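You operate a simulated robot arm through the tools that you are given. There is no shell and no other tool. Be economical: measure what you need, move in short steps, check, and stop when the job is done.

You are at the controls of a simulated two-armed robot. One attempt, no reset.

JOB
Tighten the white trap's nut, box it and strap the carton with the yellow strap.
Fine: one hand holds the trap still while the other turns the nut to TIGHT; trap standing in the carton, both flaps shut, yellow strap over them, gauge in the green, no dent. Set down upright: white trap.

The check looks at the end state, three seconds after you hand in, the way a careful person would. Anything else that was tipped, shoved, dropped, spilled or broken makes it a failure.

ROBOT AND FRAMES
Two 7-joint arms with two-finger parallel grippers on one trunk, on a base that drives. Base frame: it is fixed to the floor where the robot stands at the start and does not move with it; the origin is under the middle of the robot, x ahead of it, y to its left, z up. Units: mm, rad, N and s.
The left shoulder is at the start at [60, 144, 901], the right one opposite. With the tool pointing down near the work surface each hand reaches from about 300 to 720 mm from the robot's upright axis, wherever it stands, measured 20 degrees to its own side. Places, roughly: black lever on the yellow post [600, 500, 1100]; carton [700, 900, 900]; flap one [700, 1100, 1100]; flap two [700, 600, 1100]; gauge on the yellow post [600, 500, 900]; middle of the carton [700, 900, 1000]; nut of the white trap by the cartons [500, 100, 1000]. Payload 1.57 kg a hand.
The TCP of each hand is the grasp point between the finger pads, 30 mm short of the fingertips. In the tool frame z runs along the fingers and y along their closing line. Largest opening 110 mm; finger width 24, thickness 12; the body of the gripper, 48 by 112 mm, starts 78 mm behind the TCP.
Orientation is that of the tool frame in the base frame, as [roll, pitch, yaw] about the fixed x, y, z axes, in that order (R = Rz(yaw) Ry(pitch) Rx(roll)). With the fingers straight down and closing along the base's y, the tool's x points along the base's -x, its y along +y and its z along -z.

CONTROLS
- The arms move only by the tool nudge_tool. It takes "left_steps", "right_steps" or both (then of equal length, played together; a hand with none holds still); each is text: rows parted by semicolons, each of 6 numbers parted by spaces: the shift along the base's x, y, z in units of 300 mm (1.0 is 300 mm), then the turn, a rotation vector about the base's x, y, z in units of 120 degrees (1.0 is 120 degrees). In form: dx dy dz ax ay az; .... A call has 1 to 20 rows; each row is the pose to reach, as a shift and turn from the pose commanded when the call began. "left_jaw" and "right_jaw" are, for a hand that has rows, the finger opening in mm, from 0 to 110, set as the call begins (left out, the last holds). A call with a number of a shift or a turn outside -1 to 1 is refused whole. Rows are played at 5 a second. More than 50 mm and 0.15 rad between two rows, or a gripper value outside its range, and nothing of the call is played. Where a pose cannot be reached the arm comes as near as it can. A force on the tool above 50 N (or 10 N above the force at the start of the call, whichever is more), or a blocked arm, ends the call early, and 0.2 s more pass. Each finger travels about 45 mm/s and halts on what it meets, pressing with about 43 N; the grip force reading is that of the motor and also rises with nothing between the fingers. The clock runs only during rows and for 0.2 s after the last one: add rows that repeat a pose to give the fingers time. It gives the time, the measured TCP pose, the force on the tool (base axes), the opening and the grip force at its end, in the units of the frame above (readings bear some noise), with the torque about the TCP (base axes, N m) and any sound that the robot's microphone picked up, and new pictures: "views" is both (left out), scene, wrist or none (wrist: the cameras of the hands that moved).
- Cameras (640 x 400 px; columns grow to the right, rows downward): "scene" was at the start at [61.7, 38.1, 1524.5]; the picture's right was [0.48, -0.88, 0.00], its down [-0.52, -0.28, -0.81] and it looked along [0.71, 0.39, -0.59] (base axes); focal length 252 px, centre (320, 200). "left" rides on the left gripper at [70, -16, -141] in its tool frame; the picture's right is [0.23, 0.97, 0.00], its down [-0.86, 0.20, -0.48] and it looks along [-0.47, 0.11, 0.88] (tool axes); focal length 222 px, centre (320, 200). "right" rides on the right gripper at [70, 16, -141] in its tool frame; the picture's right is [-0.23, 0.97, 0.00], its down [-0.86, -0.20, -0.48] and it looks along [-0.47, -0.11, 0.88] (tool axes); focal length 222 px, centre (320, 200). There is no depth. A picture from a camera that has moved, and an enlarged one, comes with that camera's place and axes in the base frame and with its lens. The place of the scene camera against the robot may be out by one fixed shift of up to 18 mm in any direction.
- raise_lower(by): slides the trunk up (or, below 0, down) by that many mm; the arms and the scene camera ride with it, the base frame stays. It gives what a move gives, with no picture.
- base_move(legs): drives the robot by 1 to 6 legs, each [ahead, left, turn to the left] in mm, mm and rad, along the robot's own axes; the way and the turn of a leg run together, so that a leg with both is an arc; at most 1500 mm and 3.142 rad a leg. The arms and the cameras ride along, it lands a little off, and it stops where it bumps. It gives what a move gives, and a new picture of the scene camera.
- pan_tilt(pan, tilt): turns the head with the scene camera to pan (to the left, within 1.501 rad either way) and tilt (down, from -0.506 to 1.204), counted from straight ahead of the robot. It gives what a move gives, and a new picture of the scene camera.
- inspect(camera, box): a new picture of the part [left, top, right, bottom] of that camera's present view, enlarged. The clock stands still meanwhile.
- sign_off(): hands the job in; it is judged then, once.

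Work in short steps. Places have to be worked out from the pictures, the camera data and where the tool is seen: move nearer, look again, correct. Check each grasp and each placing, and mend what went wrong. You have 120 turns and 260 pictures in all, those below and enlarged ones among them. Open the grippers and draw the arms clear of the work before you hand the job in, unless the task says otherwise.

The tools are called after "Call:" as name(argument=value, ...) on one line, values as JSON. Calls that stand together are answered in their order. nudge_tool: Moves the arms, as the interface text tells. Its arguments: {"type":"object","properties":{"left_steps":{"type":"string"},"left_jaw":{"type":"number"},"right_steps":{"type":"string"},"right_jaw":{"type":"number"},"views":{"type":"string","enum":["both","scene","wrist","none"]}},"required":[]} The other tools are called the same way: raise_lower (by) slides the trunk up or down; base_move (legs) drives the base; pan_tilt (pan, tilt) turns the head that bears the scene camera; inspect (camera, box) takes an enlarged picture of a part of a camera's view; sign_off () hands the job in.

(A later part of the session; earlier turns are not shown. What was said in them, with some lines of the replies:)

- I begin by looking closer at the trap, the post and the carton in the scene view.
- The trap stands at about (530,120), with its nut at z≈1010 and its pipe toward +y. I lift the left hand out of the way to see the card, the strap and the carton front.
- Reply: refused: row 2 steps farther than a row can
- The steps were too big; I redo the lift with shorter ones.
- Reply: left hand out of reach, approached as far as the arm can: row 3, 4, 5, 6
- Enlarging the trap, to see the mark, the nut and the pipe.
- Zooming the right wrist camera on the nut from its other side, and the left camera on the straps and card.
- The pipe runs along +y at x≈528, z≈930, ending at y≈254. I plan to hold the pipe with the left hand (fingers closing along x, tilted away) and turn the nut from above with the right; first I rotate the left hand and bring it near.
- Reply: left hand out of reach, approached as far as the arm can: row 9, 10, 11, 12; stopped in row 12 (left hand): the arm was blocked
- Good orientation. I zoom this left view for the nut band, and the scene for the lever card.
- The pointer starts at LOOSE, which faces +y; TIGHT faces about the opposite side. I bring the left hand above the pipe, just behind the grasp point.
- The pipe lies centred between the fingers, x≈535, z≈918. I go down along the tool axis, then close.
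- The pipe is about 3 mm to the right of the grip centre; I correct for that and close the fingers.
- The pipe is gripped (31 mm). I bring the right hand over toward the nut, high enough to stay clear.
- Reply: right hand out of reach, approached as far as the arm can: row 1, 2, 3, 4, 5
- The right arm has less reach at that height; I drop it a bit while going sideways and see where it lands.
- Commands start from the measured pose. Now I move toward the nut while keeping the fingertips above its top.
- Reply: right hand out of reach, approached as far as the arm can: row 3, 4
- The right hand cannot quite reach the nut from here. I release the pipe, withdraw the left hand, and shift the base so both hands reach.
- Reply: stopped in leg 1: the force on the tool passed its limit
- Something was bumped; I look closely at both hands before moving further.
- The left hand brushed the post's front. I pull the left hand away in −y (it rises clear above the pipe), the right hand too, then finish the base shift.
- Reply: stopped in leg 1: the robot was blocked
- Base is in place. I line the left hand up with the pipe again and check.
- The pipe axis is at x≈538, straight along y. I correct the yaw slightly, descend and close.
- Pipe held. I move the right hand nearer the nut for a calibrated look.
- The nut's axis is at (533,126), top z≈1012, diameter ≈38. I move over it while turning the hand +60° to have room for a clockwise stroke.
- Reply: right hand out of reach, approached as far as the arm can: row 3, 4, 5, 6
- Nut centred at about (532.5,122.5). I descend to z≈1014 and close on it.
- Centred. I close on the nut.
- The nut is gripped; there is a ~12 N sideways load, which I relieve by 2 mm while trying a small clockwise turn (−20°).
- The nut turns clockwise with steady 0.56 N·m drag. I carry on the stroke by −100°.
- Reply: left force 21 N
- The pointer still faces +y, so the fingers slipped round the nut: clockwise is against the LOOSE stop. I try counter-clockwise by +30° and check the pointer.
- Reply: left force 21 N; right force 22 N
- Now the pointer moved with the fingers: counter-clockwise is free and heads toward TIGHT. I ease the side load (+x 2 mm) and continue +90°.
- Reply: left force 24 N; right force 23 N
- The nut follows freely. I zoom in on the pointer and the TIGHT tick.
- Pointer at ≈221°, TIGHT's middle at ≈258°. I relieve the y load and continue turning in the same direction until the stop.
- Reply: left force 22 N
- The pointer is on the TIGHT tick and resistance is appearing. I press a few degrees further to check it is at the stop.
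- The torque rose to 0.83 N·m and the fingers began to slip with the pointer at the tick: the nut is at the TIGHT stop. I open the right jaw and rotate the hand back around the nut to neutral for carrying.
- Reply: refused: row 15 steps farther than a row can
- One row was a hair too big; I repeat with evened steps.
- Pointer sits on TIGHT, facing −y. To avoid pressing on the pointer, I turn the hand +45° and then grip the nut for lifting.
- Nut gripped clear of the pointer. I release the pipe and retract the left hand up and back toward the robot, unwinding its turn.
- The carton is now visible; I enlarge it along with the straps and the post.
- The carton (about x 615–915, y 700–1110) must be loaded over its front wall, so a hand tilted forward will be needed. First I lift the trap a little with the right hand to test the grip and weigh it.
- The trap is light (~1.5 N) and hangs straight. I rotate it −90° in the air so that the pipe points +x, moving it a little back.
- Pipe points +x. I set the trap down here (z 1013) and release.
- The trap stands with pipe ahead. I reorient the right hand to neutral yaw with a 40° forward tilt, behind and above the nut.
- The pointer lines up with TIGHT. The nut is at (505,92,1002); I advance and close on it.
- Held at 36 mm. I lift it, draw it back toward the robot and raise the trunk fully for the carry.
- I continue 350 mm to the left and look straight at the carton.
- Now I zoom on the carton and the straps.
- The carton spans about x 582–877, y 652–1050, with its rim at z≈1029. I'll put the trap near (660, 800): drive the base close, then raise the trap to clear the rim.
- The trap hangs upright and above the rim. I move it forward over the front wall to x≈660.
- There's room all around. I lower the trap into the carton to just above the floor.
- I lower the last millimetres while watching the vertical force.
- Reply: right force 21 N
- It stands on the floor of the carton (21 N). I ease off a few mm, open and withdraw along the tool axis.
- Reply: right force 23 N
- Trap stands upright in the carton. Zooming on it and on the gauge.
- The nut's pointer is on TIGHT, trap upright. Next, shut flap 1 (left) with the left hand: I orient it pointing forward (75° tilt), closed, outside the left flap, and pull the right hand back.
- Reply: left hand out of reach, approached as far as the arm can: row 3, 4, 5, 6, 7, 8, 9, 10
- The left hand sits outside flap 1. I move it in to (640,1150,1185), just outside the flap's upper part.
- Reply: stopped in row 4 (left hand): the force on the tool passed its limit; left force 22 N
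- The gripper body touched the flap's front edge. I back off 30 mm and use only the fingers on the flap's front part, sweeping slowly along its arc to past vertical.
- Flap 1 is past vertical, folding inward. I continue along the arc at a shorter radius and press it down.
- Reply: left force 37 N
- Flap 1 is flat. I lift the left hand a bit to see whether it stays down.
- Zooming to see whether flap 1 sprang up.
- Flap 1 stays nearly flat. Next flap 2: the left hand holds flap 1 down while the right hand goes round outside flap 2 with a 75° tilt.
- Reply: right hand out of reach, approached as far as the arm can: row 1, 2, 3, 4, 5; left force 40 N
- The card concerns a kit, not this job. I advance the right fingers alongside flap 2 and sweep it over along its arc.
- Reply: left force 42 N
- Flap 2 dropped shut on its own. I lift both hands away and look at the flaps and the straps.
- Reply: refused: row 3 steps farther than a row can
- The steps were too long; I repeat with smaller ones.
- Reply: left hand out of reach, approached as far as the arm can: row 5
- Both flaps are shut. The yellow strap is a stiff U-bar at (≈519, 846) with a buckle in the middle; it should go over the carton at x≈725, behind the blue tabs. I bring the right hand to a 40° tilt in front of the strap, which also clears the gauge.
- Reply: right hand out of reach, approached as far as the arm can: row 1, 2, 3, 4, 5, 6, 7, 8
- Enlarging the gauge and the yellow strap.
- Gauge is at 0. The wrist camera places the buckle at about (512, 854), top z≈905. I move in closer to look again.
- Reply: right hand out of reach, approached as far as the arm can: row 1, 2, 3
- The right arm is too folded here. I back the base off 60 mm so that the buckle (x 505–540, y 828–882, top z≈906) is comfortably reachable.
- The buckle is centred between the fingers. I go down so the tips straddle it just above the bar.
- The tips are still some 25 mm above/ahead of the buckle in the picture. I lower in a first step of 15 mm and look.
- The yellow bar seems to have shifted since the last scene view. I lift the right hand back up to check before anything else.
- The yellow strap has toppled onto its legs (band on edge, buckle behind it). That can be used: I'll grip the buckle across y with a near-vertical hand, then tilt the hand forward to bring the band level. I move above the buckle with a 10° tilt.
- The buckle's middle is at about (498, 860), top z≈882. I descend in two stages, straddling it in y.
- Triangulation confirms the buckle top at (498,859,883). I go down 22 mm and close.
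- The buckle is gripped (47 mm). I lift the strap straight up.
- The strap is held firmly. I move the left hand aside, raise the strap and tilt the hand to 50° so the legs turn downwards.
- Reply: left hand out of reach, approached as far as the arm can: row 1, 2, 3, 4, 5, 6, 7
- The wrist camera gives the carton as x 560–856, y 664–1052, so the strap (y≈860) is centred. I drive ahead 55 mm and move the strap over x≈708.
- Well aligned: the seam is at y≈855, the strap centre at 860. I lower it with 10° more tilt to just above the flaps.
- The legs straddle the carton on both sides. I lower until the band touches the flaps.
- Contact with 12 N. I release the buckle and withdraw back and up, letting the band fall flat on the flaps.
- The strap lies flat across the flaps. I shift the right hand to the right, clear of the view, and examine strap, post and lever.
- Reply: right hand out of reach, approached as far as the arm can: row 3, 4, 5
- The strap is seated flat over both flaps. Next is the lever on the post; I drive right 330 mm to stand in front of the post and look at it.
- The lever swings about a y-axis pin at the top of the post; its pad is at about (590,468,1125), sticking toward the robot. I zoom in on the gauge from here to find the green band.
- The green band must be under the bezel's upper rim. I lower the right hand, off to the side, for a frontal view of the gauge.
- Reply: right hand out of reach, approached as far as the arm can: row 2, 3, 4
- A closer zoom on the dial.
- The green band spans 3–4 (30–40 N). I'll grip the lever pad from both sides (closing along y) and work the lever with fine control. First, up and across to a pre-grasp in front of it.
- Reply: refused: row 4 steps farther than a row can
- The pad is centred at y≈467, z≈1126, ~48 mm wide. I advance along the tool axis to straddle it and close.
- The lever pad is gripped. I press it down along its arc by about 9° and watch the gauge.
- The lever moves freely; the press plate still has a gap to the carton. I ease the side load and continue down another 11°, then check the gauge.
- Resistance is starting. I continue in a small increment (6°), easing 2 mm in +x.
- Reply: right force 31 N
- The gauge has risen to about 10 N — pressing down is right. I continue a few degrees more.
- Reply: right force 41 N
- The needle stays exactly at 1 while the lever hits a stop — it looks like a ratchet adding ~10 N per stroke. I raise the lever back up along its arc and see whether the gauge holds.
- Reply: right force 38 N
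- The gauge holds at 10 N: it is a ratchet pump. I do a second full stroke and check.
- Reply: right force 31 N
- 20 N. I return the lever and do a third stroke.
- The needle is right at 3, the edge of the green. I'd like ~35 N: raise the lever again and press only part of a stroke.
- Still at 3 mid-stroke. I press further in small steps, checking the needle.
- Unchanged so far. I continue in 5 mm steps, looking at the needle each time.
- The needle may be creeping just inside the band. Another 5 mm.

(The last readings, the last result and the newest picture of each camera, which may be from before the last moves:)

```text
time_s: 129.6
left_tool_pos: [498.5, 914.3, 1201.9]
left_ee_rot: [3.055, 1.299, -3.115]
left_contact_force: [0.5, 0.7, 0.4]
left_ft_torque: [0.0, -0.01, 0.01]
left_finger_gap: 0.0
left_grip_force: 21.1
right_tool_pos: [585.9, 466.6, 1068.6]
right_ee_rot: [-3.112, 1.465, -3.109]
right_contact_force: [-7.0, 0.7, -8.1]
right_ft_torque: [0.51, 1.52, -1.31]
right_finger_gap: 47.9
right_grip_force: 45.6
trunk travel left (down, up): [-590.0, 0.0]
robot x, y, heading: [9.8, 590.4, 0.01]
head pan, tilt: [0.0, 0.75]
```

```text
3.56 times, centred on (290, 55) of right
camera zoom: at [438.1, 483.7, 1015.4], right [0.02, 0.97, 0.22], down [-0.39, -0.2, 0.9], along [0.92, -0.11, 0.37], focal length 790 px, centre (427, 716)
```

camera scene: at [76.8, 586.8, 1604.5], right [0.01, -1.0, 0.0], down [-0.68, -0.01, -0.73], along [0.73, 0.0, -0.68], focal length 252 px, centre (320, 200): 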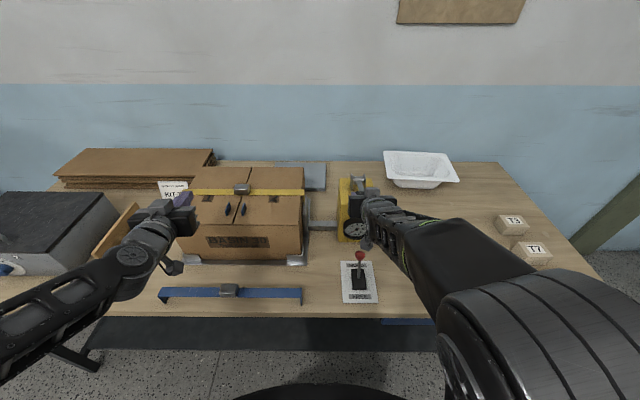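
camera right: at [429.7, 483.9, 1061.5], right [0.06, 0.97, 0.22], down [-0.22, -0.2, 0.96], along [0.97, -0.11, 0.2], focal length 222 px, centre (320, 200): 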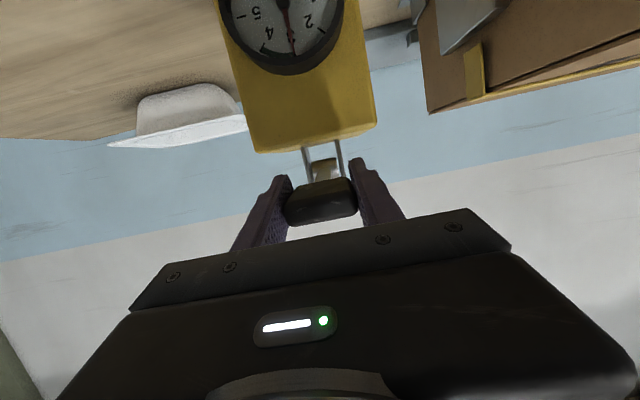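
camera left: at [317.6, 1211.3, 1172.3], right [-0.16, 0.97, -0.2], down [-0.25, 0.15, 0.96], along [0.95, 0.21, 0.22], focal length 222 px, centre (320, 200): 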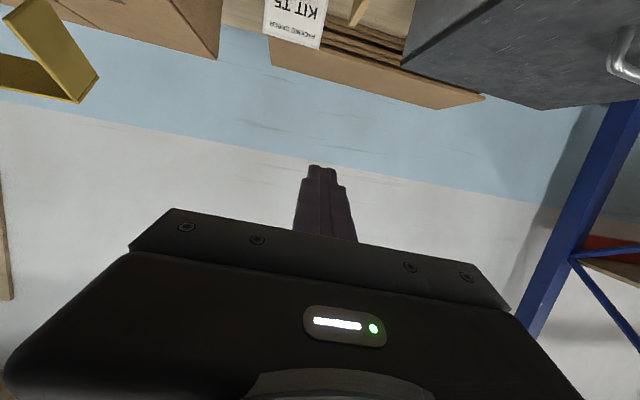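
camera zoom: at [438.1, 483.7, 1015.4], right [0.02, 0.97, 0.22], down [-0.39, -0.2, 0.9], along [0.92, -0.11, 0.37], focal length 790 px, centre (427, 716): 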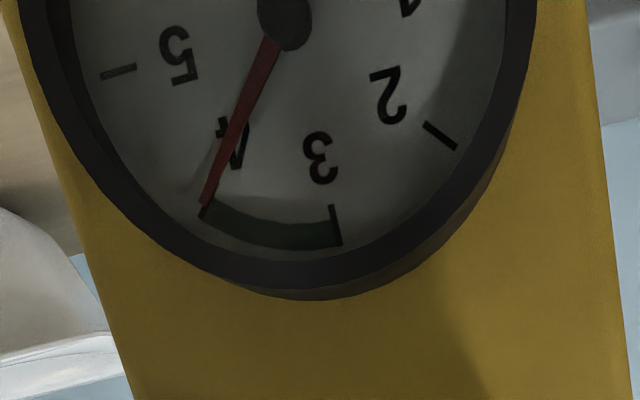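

It jumped to 4 — each stroke adds a fixed 10 N. I raise the lever back to rest, release it, and see where the gauge settles.

Call:
nudge_tool(right_steps="-0.003 0 0.03 0 0.03 0;-0.006 0 0.07 0 0.075 0;-0.004 0 0.11 0 0.12 0;0 0 0.14 0 0.155 0;0.005 0 0.165 0 0.185 0;0.008 0 0.18 0 0.2 0;0.008 0 0.18 0 0.2 0", views="none")

Call:
nudge_tool(right_steps="0 0 0 0 0 0;0 0 0 0 0 0;0 0 0 0 0 0;-0.08 0 0.05 0 0 0;-0.18 0 0.1 0 0 0;-0.3 0 0.15 0 0 0;-0.3 -0.12 0.18 0 0 0;-0.3 -0.25 0.18 0 0 0", right_jaw=85, views="scene")

Call:
inspect(camera="scene", box=[340, 212, 374, 240])

```text
time_s: 131.2
left_tool_pos: [500.3, 913.9, 1199.6]
left_ee_rot: [3.056, 1.296, -3.115]
left_contact_force: [-0.1, -0.5, -0.8]
left_ft_torque: [0.0, 0.0, 0.01]
left_finger_gap: 0.0
left_grip_force: 21.2
right_tool_pos: [589.3, 467.7, 1119.8]
right_ee_rot: [-3.135, 1.039, -3.132]
right_contact_force: [4.0, 1.0, -23.3]
right_ft_torque: [-0.02, -0.66, -0.73]
right_finger_gap: 48.0
right_grip_force: 45.3
trunk travel left (down, up): [-590.0, 0.0]
robot x, y, heading: [9.6, 590.8, 0.007]
head pan, tilt: [0.0, 0.75]
```

```text
time_s: 133.0
left_tool_pos: [499.1, 914.1, 1202.1]
left_ee_rot: [3.055, 1.299, -3.117]
left_contact_force: [-0.6, -0.6, 0.8]
left_ft_torque: [-0.01, 0.0, 0.01]
left_finger_gap: 0.0
left_grip_force: 21.3
right_tool_pos: [498.3, 393.5, 1178.7]
right_ee_rot: [-3.14, 1.047, -3.135]
right_contact_force: [0.3, -0.3, 1.0]
right_ft_torque: [0.04, 0.0, -0.01]
right_finger_gap: 85.0
right_grip_force: 0.1
trunk travel left (down, up): [-590.0, 0.0]
robot x, y, heading: [11.9, 589.0, 0.011]
head pan, tilt: [0.0, 0.75]
camera scene: at [76.2, 584.9, 1604.5], right [0.01, -1.0, 0.0], down [-0.68, 0.0, -0.73], along [0.73, 0.01, -0.68], focal length 252 px, centre (320, 200)
```

scene: 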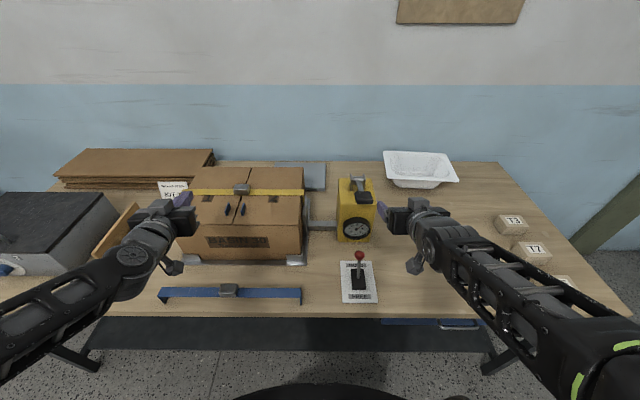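

```text
14.29 times, centred on (357, 226) of scene
camera zoom: at [76.2, 584.9, 1604.5], right [0.01, -1.0, 0.0], down [-0.68, 0.0, -0.73], along [0.73, 0.01, -0.68], focal length 3599 px, centre (-209, -171)
```

zoom: 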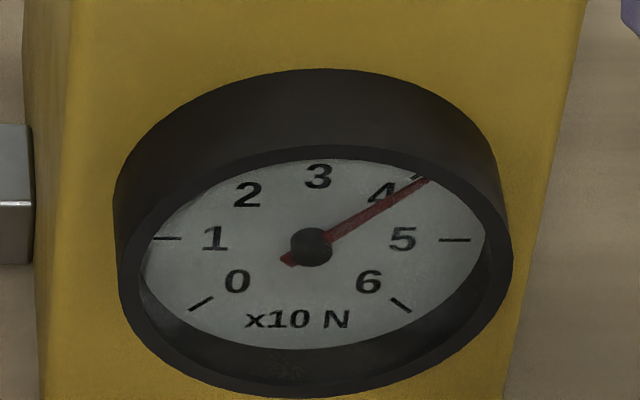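

The needle sits at the 4 mark. I need an accurate frontal look, so I bring the right hand back to the low viewpoint beside the gauge.

Call:
nudge_tool(right_steps="-0.02 -0.14 0 0 0 0;-0.03 -0.28 -0.05 0 0 0;-0.03 -0.42 -0.1 0 0 0;-0.03 -0.42 -0.26 0 0 0;-0.03 -0.42 -0.42 0 0 0;-0.03 -0.42 -0.58 0 0 0;-0.03 -0.42 -0.68 0 0 0", views="none")

Call:
inspect(camera="right", box=[490, 95, 592, 182])

```text
time_s: 134.6
left_tool_pos: [497.8, 916.4, 1201.4]
left_ee_rot: [3.056, 1.298, -3.119]
left_contact_force: [-0.8, -0.6, 0.3]
left_ft_torque: [-0.01, -0.01, 0.0]
left_finger_gap: 0.0
left_grip_force: 20.9
right_tool_pos: [495.8, 262.0, 973.1]
right_ee_rot: [3.141, 1.047, -3.135]
right_contact_force: [0.1, -0.2, -0.5]
right_ft_torque: [0.01, -0.03, 0.04]
right_finger_gap: 85.0
right_grip_force: 0.0
right hand out of reach, approached as far as the arm can: row 5, 6, 7
trunk travel left (down, up): [-590.0, 0.0]
robot x, y, heading: [10.4, 590.9, 0.005]
head pan, tilt: [0.0, 0.75]
```

```text
4.60 times, centred on (541, 138) of right
camera zoom: at [338.2, 278.8, 983.9], right [0.11, 0.97, 0.2], down [0.01, -0.2, 0.98], along [0.99, -0.1, -0.04], focal length 1021 px, centre (-696, 483)
```

zoom: 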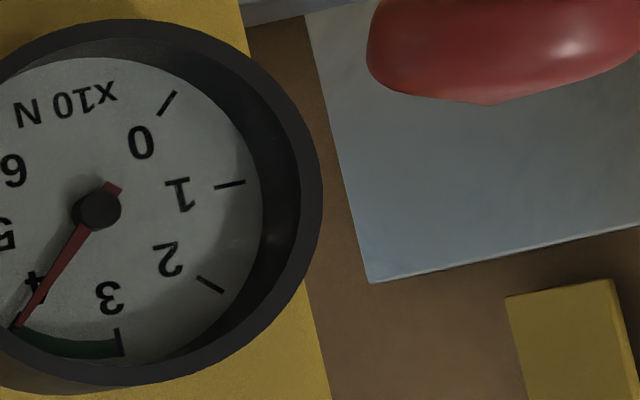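

Shifting the crop to the left for the 4 mark.

Call:
inspect(camera="right", box=[480, 130, 530, 180])

```text
8.00 times, centred on (505, 155) of right
camera zoom: at [338.2, 278.8, 983.9], right [0.11, 0.97, 0.2], down [0.01, -0.2, 0.98], along [0.99, -0.1, -0.04], focal length 1777 px, centre (-1160, 560)
```

zoom: 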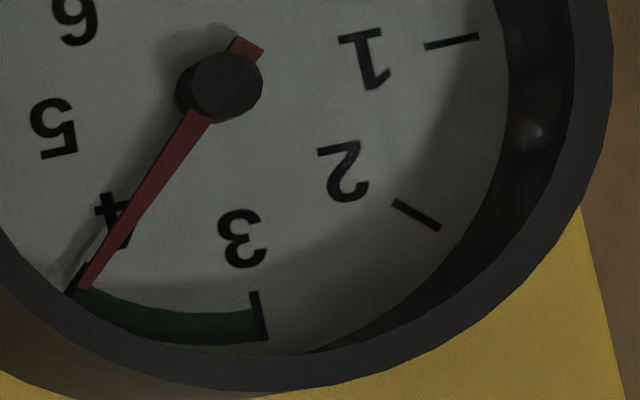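

The needle lies just inside the band's upper end (~39 N, on the green side of the 4 mark). I check the carton's pressed side and the strap for any dent or shift.

Call:
inspect(camera="right", box=[470, 60, 640, 240])

Call:
inspect(camera="scene", box=[170, 150, 350, 280])

```text
2.22 times, centred on (555, 150) of right
camera zoom: at [338.2, 278.8, 983.9], right [0.11, 0.97, 0.2], down [0.01, -0.2, 0.98], along [0.99, -0.1, -0.04], focal length 494 px, centre (-202, 311)
```

zoom: 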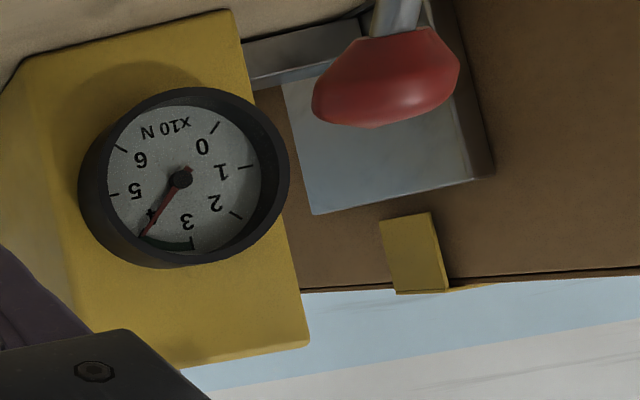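

```text
3.08 times, centred on (260, 215) of scene
camera zoom: at [77.3, 585.3, 1604.5], right [0.01, -1.0, 0.0], down [-0.68, 0.0, -0.73], along [0.73, 0.01, -0.68], focal length 775 px, centre (505, 154)
```

zoom: 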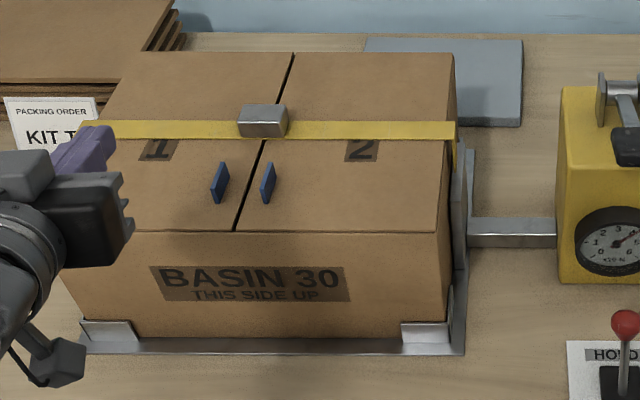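

No dent; strap, flaps and plate look right. I open both grippers, raise the hands and back the robot off clear of the work.

Call:
nudge_tool(right_steps="0 0 0.15 0 0 0;0 0 0.3 0 0 0;0 0 0.45 0 0 0;0 0 0.55 0 0 0", left_steps="0 0 0.05 0 0 0;0 0 0.05 0 0 0;0 0 0.05 0 0 0;0 0 0.05 0 0 0", left_jaw=60, views="none")

Call:
base_move(legs=[[-200, 0, 0]])

Call:
inspect(camera="scene", box=[180, 130, 420, 290])

```text
time_s: 135.6
left_tool_pos: [499.2, 915.1, 1216.6]
left_ee_rot: [3.057, 1.3, -3.113]
left_contact_force: [0.0, 0.2, 0.9]
left_ft_torque: [0.0, 0.0, 0.01]
left_finger_gap: 59.8
left_grip_force: 0.1
right_tool_pos: [496.2, 263.3, 1139.9]
right_ee_rot: [-3.14, 1.045, -3.136]
right_contact_force: [-0.8, 0.3, 0.1]
right_ft_torque: [0.0, -0.01, 0.04]
right_finger_gap: 84.9
right_grip_force: 0.1
right hand out of reach, approached as far as the arm can: row 1
trunk travel left (down, up): [-590.0, 0.0]
robot x, y, heading: [10.3, 588.8, 0.006]
head pan, tilt: [0.0, 0.75]
```

```text
time_s: 137.2
left_tool_pos: [296.5, 913.0, 1216.3]
left_ee_rot: [3.058, 1.298, -3.115]
left_contact_force: [-0.7, 0.7, -0.3]
left_ft_torque: [0.02, -0.01, -0.02]
left_finger_gap: 59.8
left_grip_force: 0.0
right_tool_pos: [296.2, 262.1, 1139.0]
right_ee_rot: [-3.136, 1.048, -3.136]
right_contact_force: [-0.2, -0.1, -0.5]
right_ft_torque: [-0.01, 0.04, 0.02]
right_finger_gap: 85.0
right_grip_force: 0.2
trunk travel left (down, up): [-590.0, 0.0]
robot x, y, heading: [-192.6, 587.8, 0.007]
head pan, tilt: [0.0, 0.75]
camera scene: at [-124.4, 584.4, 1604.6], right [0.01, -1.0, 0.0], down [-0.68, 0.0, -0.73], along [0.73, 0.0, -0.68], focal length 252 px, centre (320, 200)
```

scene: 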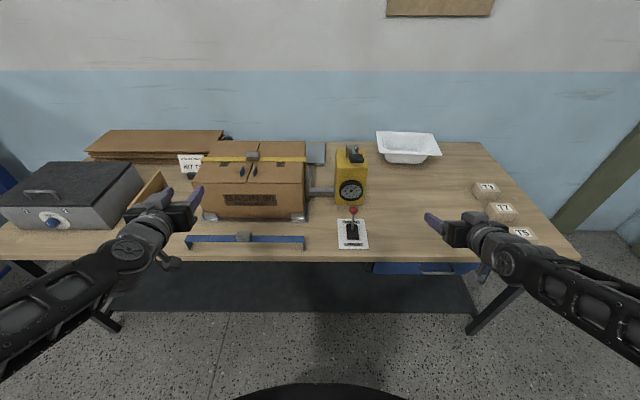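

```text
2.50 times, centred on (300, 210) of scene
camera zoom: at [-124.4, 584.4, 1604.6], right [0.01, -1.0, 0.0], down [-0.68, 0.0, -0.73], along [0.73, 0.0, -0.68], focal length 630 px, centre (370, 175)
```

zoom: 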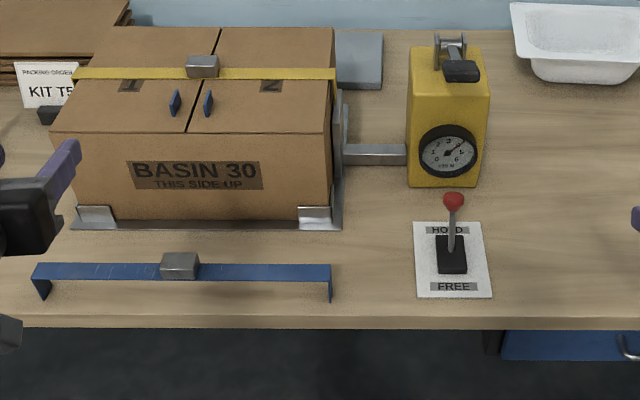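

Everything stands in place; a last check that the gauge is steady.

Call:
inspect(camera="scene", box=[336, 174, 366, 204])

```text
13.33 times, centred on (351, 189) of scene
camera zoom: at [-124.4, 584.4, 1604.6], right [0.01, -1.0, 0.0], down [-0.68, 0.0, -0.73], along [0.73, 0.0, -0.68], focal length 3359 px, centre (-93, 347)
```

zoom: 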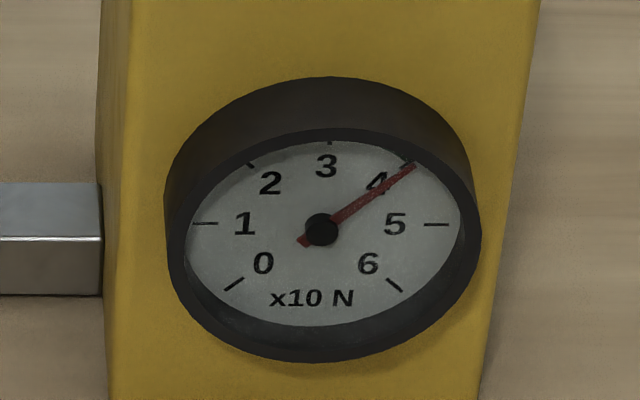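

The arms are clear, the needle is steady and everything else stands untouched, so I hand the job in.

Call:
sign_off()

```text
The job is handed in.
```

I handed in the job: trap boxed and strapped, but the gauge reads about 40 N, right at the upper end of the green band (30–40 N).

- **Nut:** turned to its stop at TIGHT, with the left hand holding the pipe.
- **Carton:** the trap was standing in it before I shut the flaps. Both flaps are closed, with the yellow strap lying flat over them.
- **Strap:** it tipped over on the bench before I picked it up; it is seated properly now.
- **Gauge:** each lever stroke adds about 10 N, so three strokes would have put it at the lower edge instead. No dent showed on the carton.
- **Bump:** while driving left, the left hand brushed the front of the yellow post, and the robot stopped on the force limit. I saw no sign that it moved.
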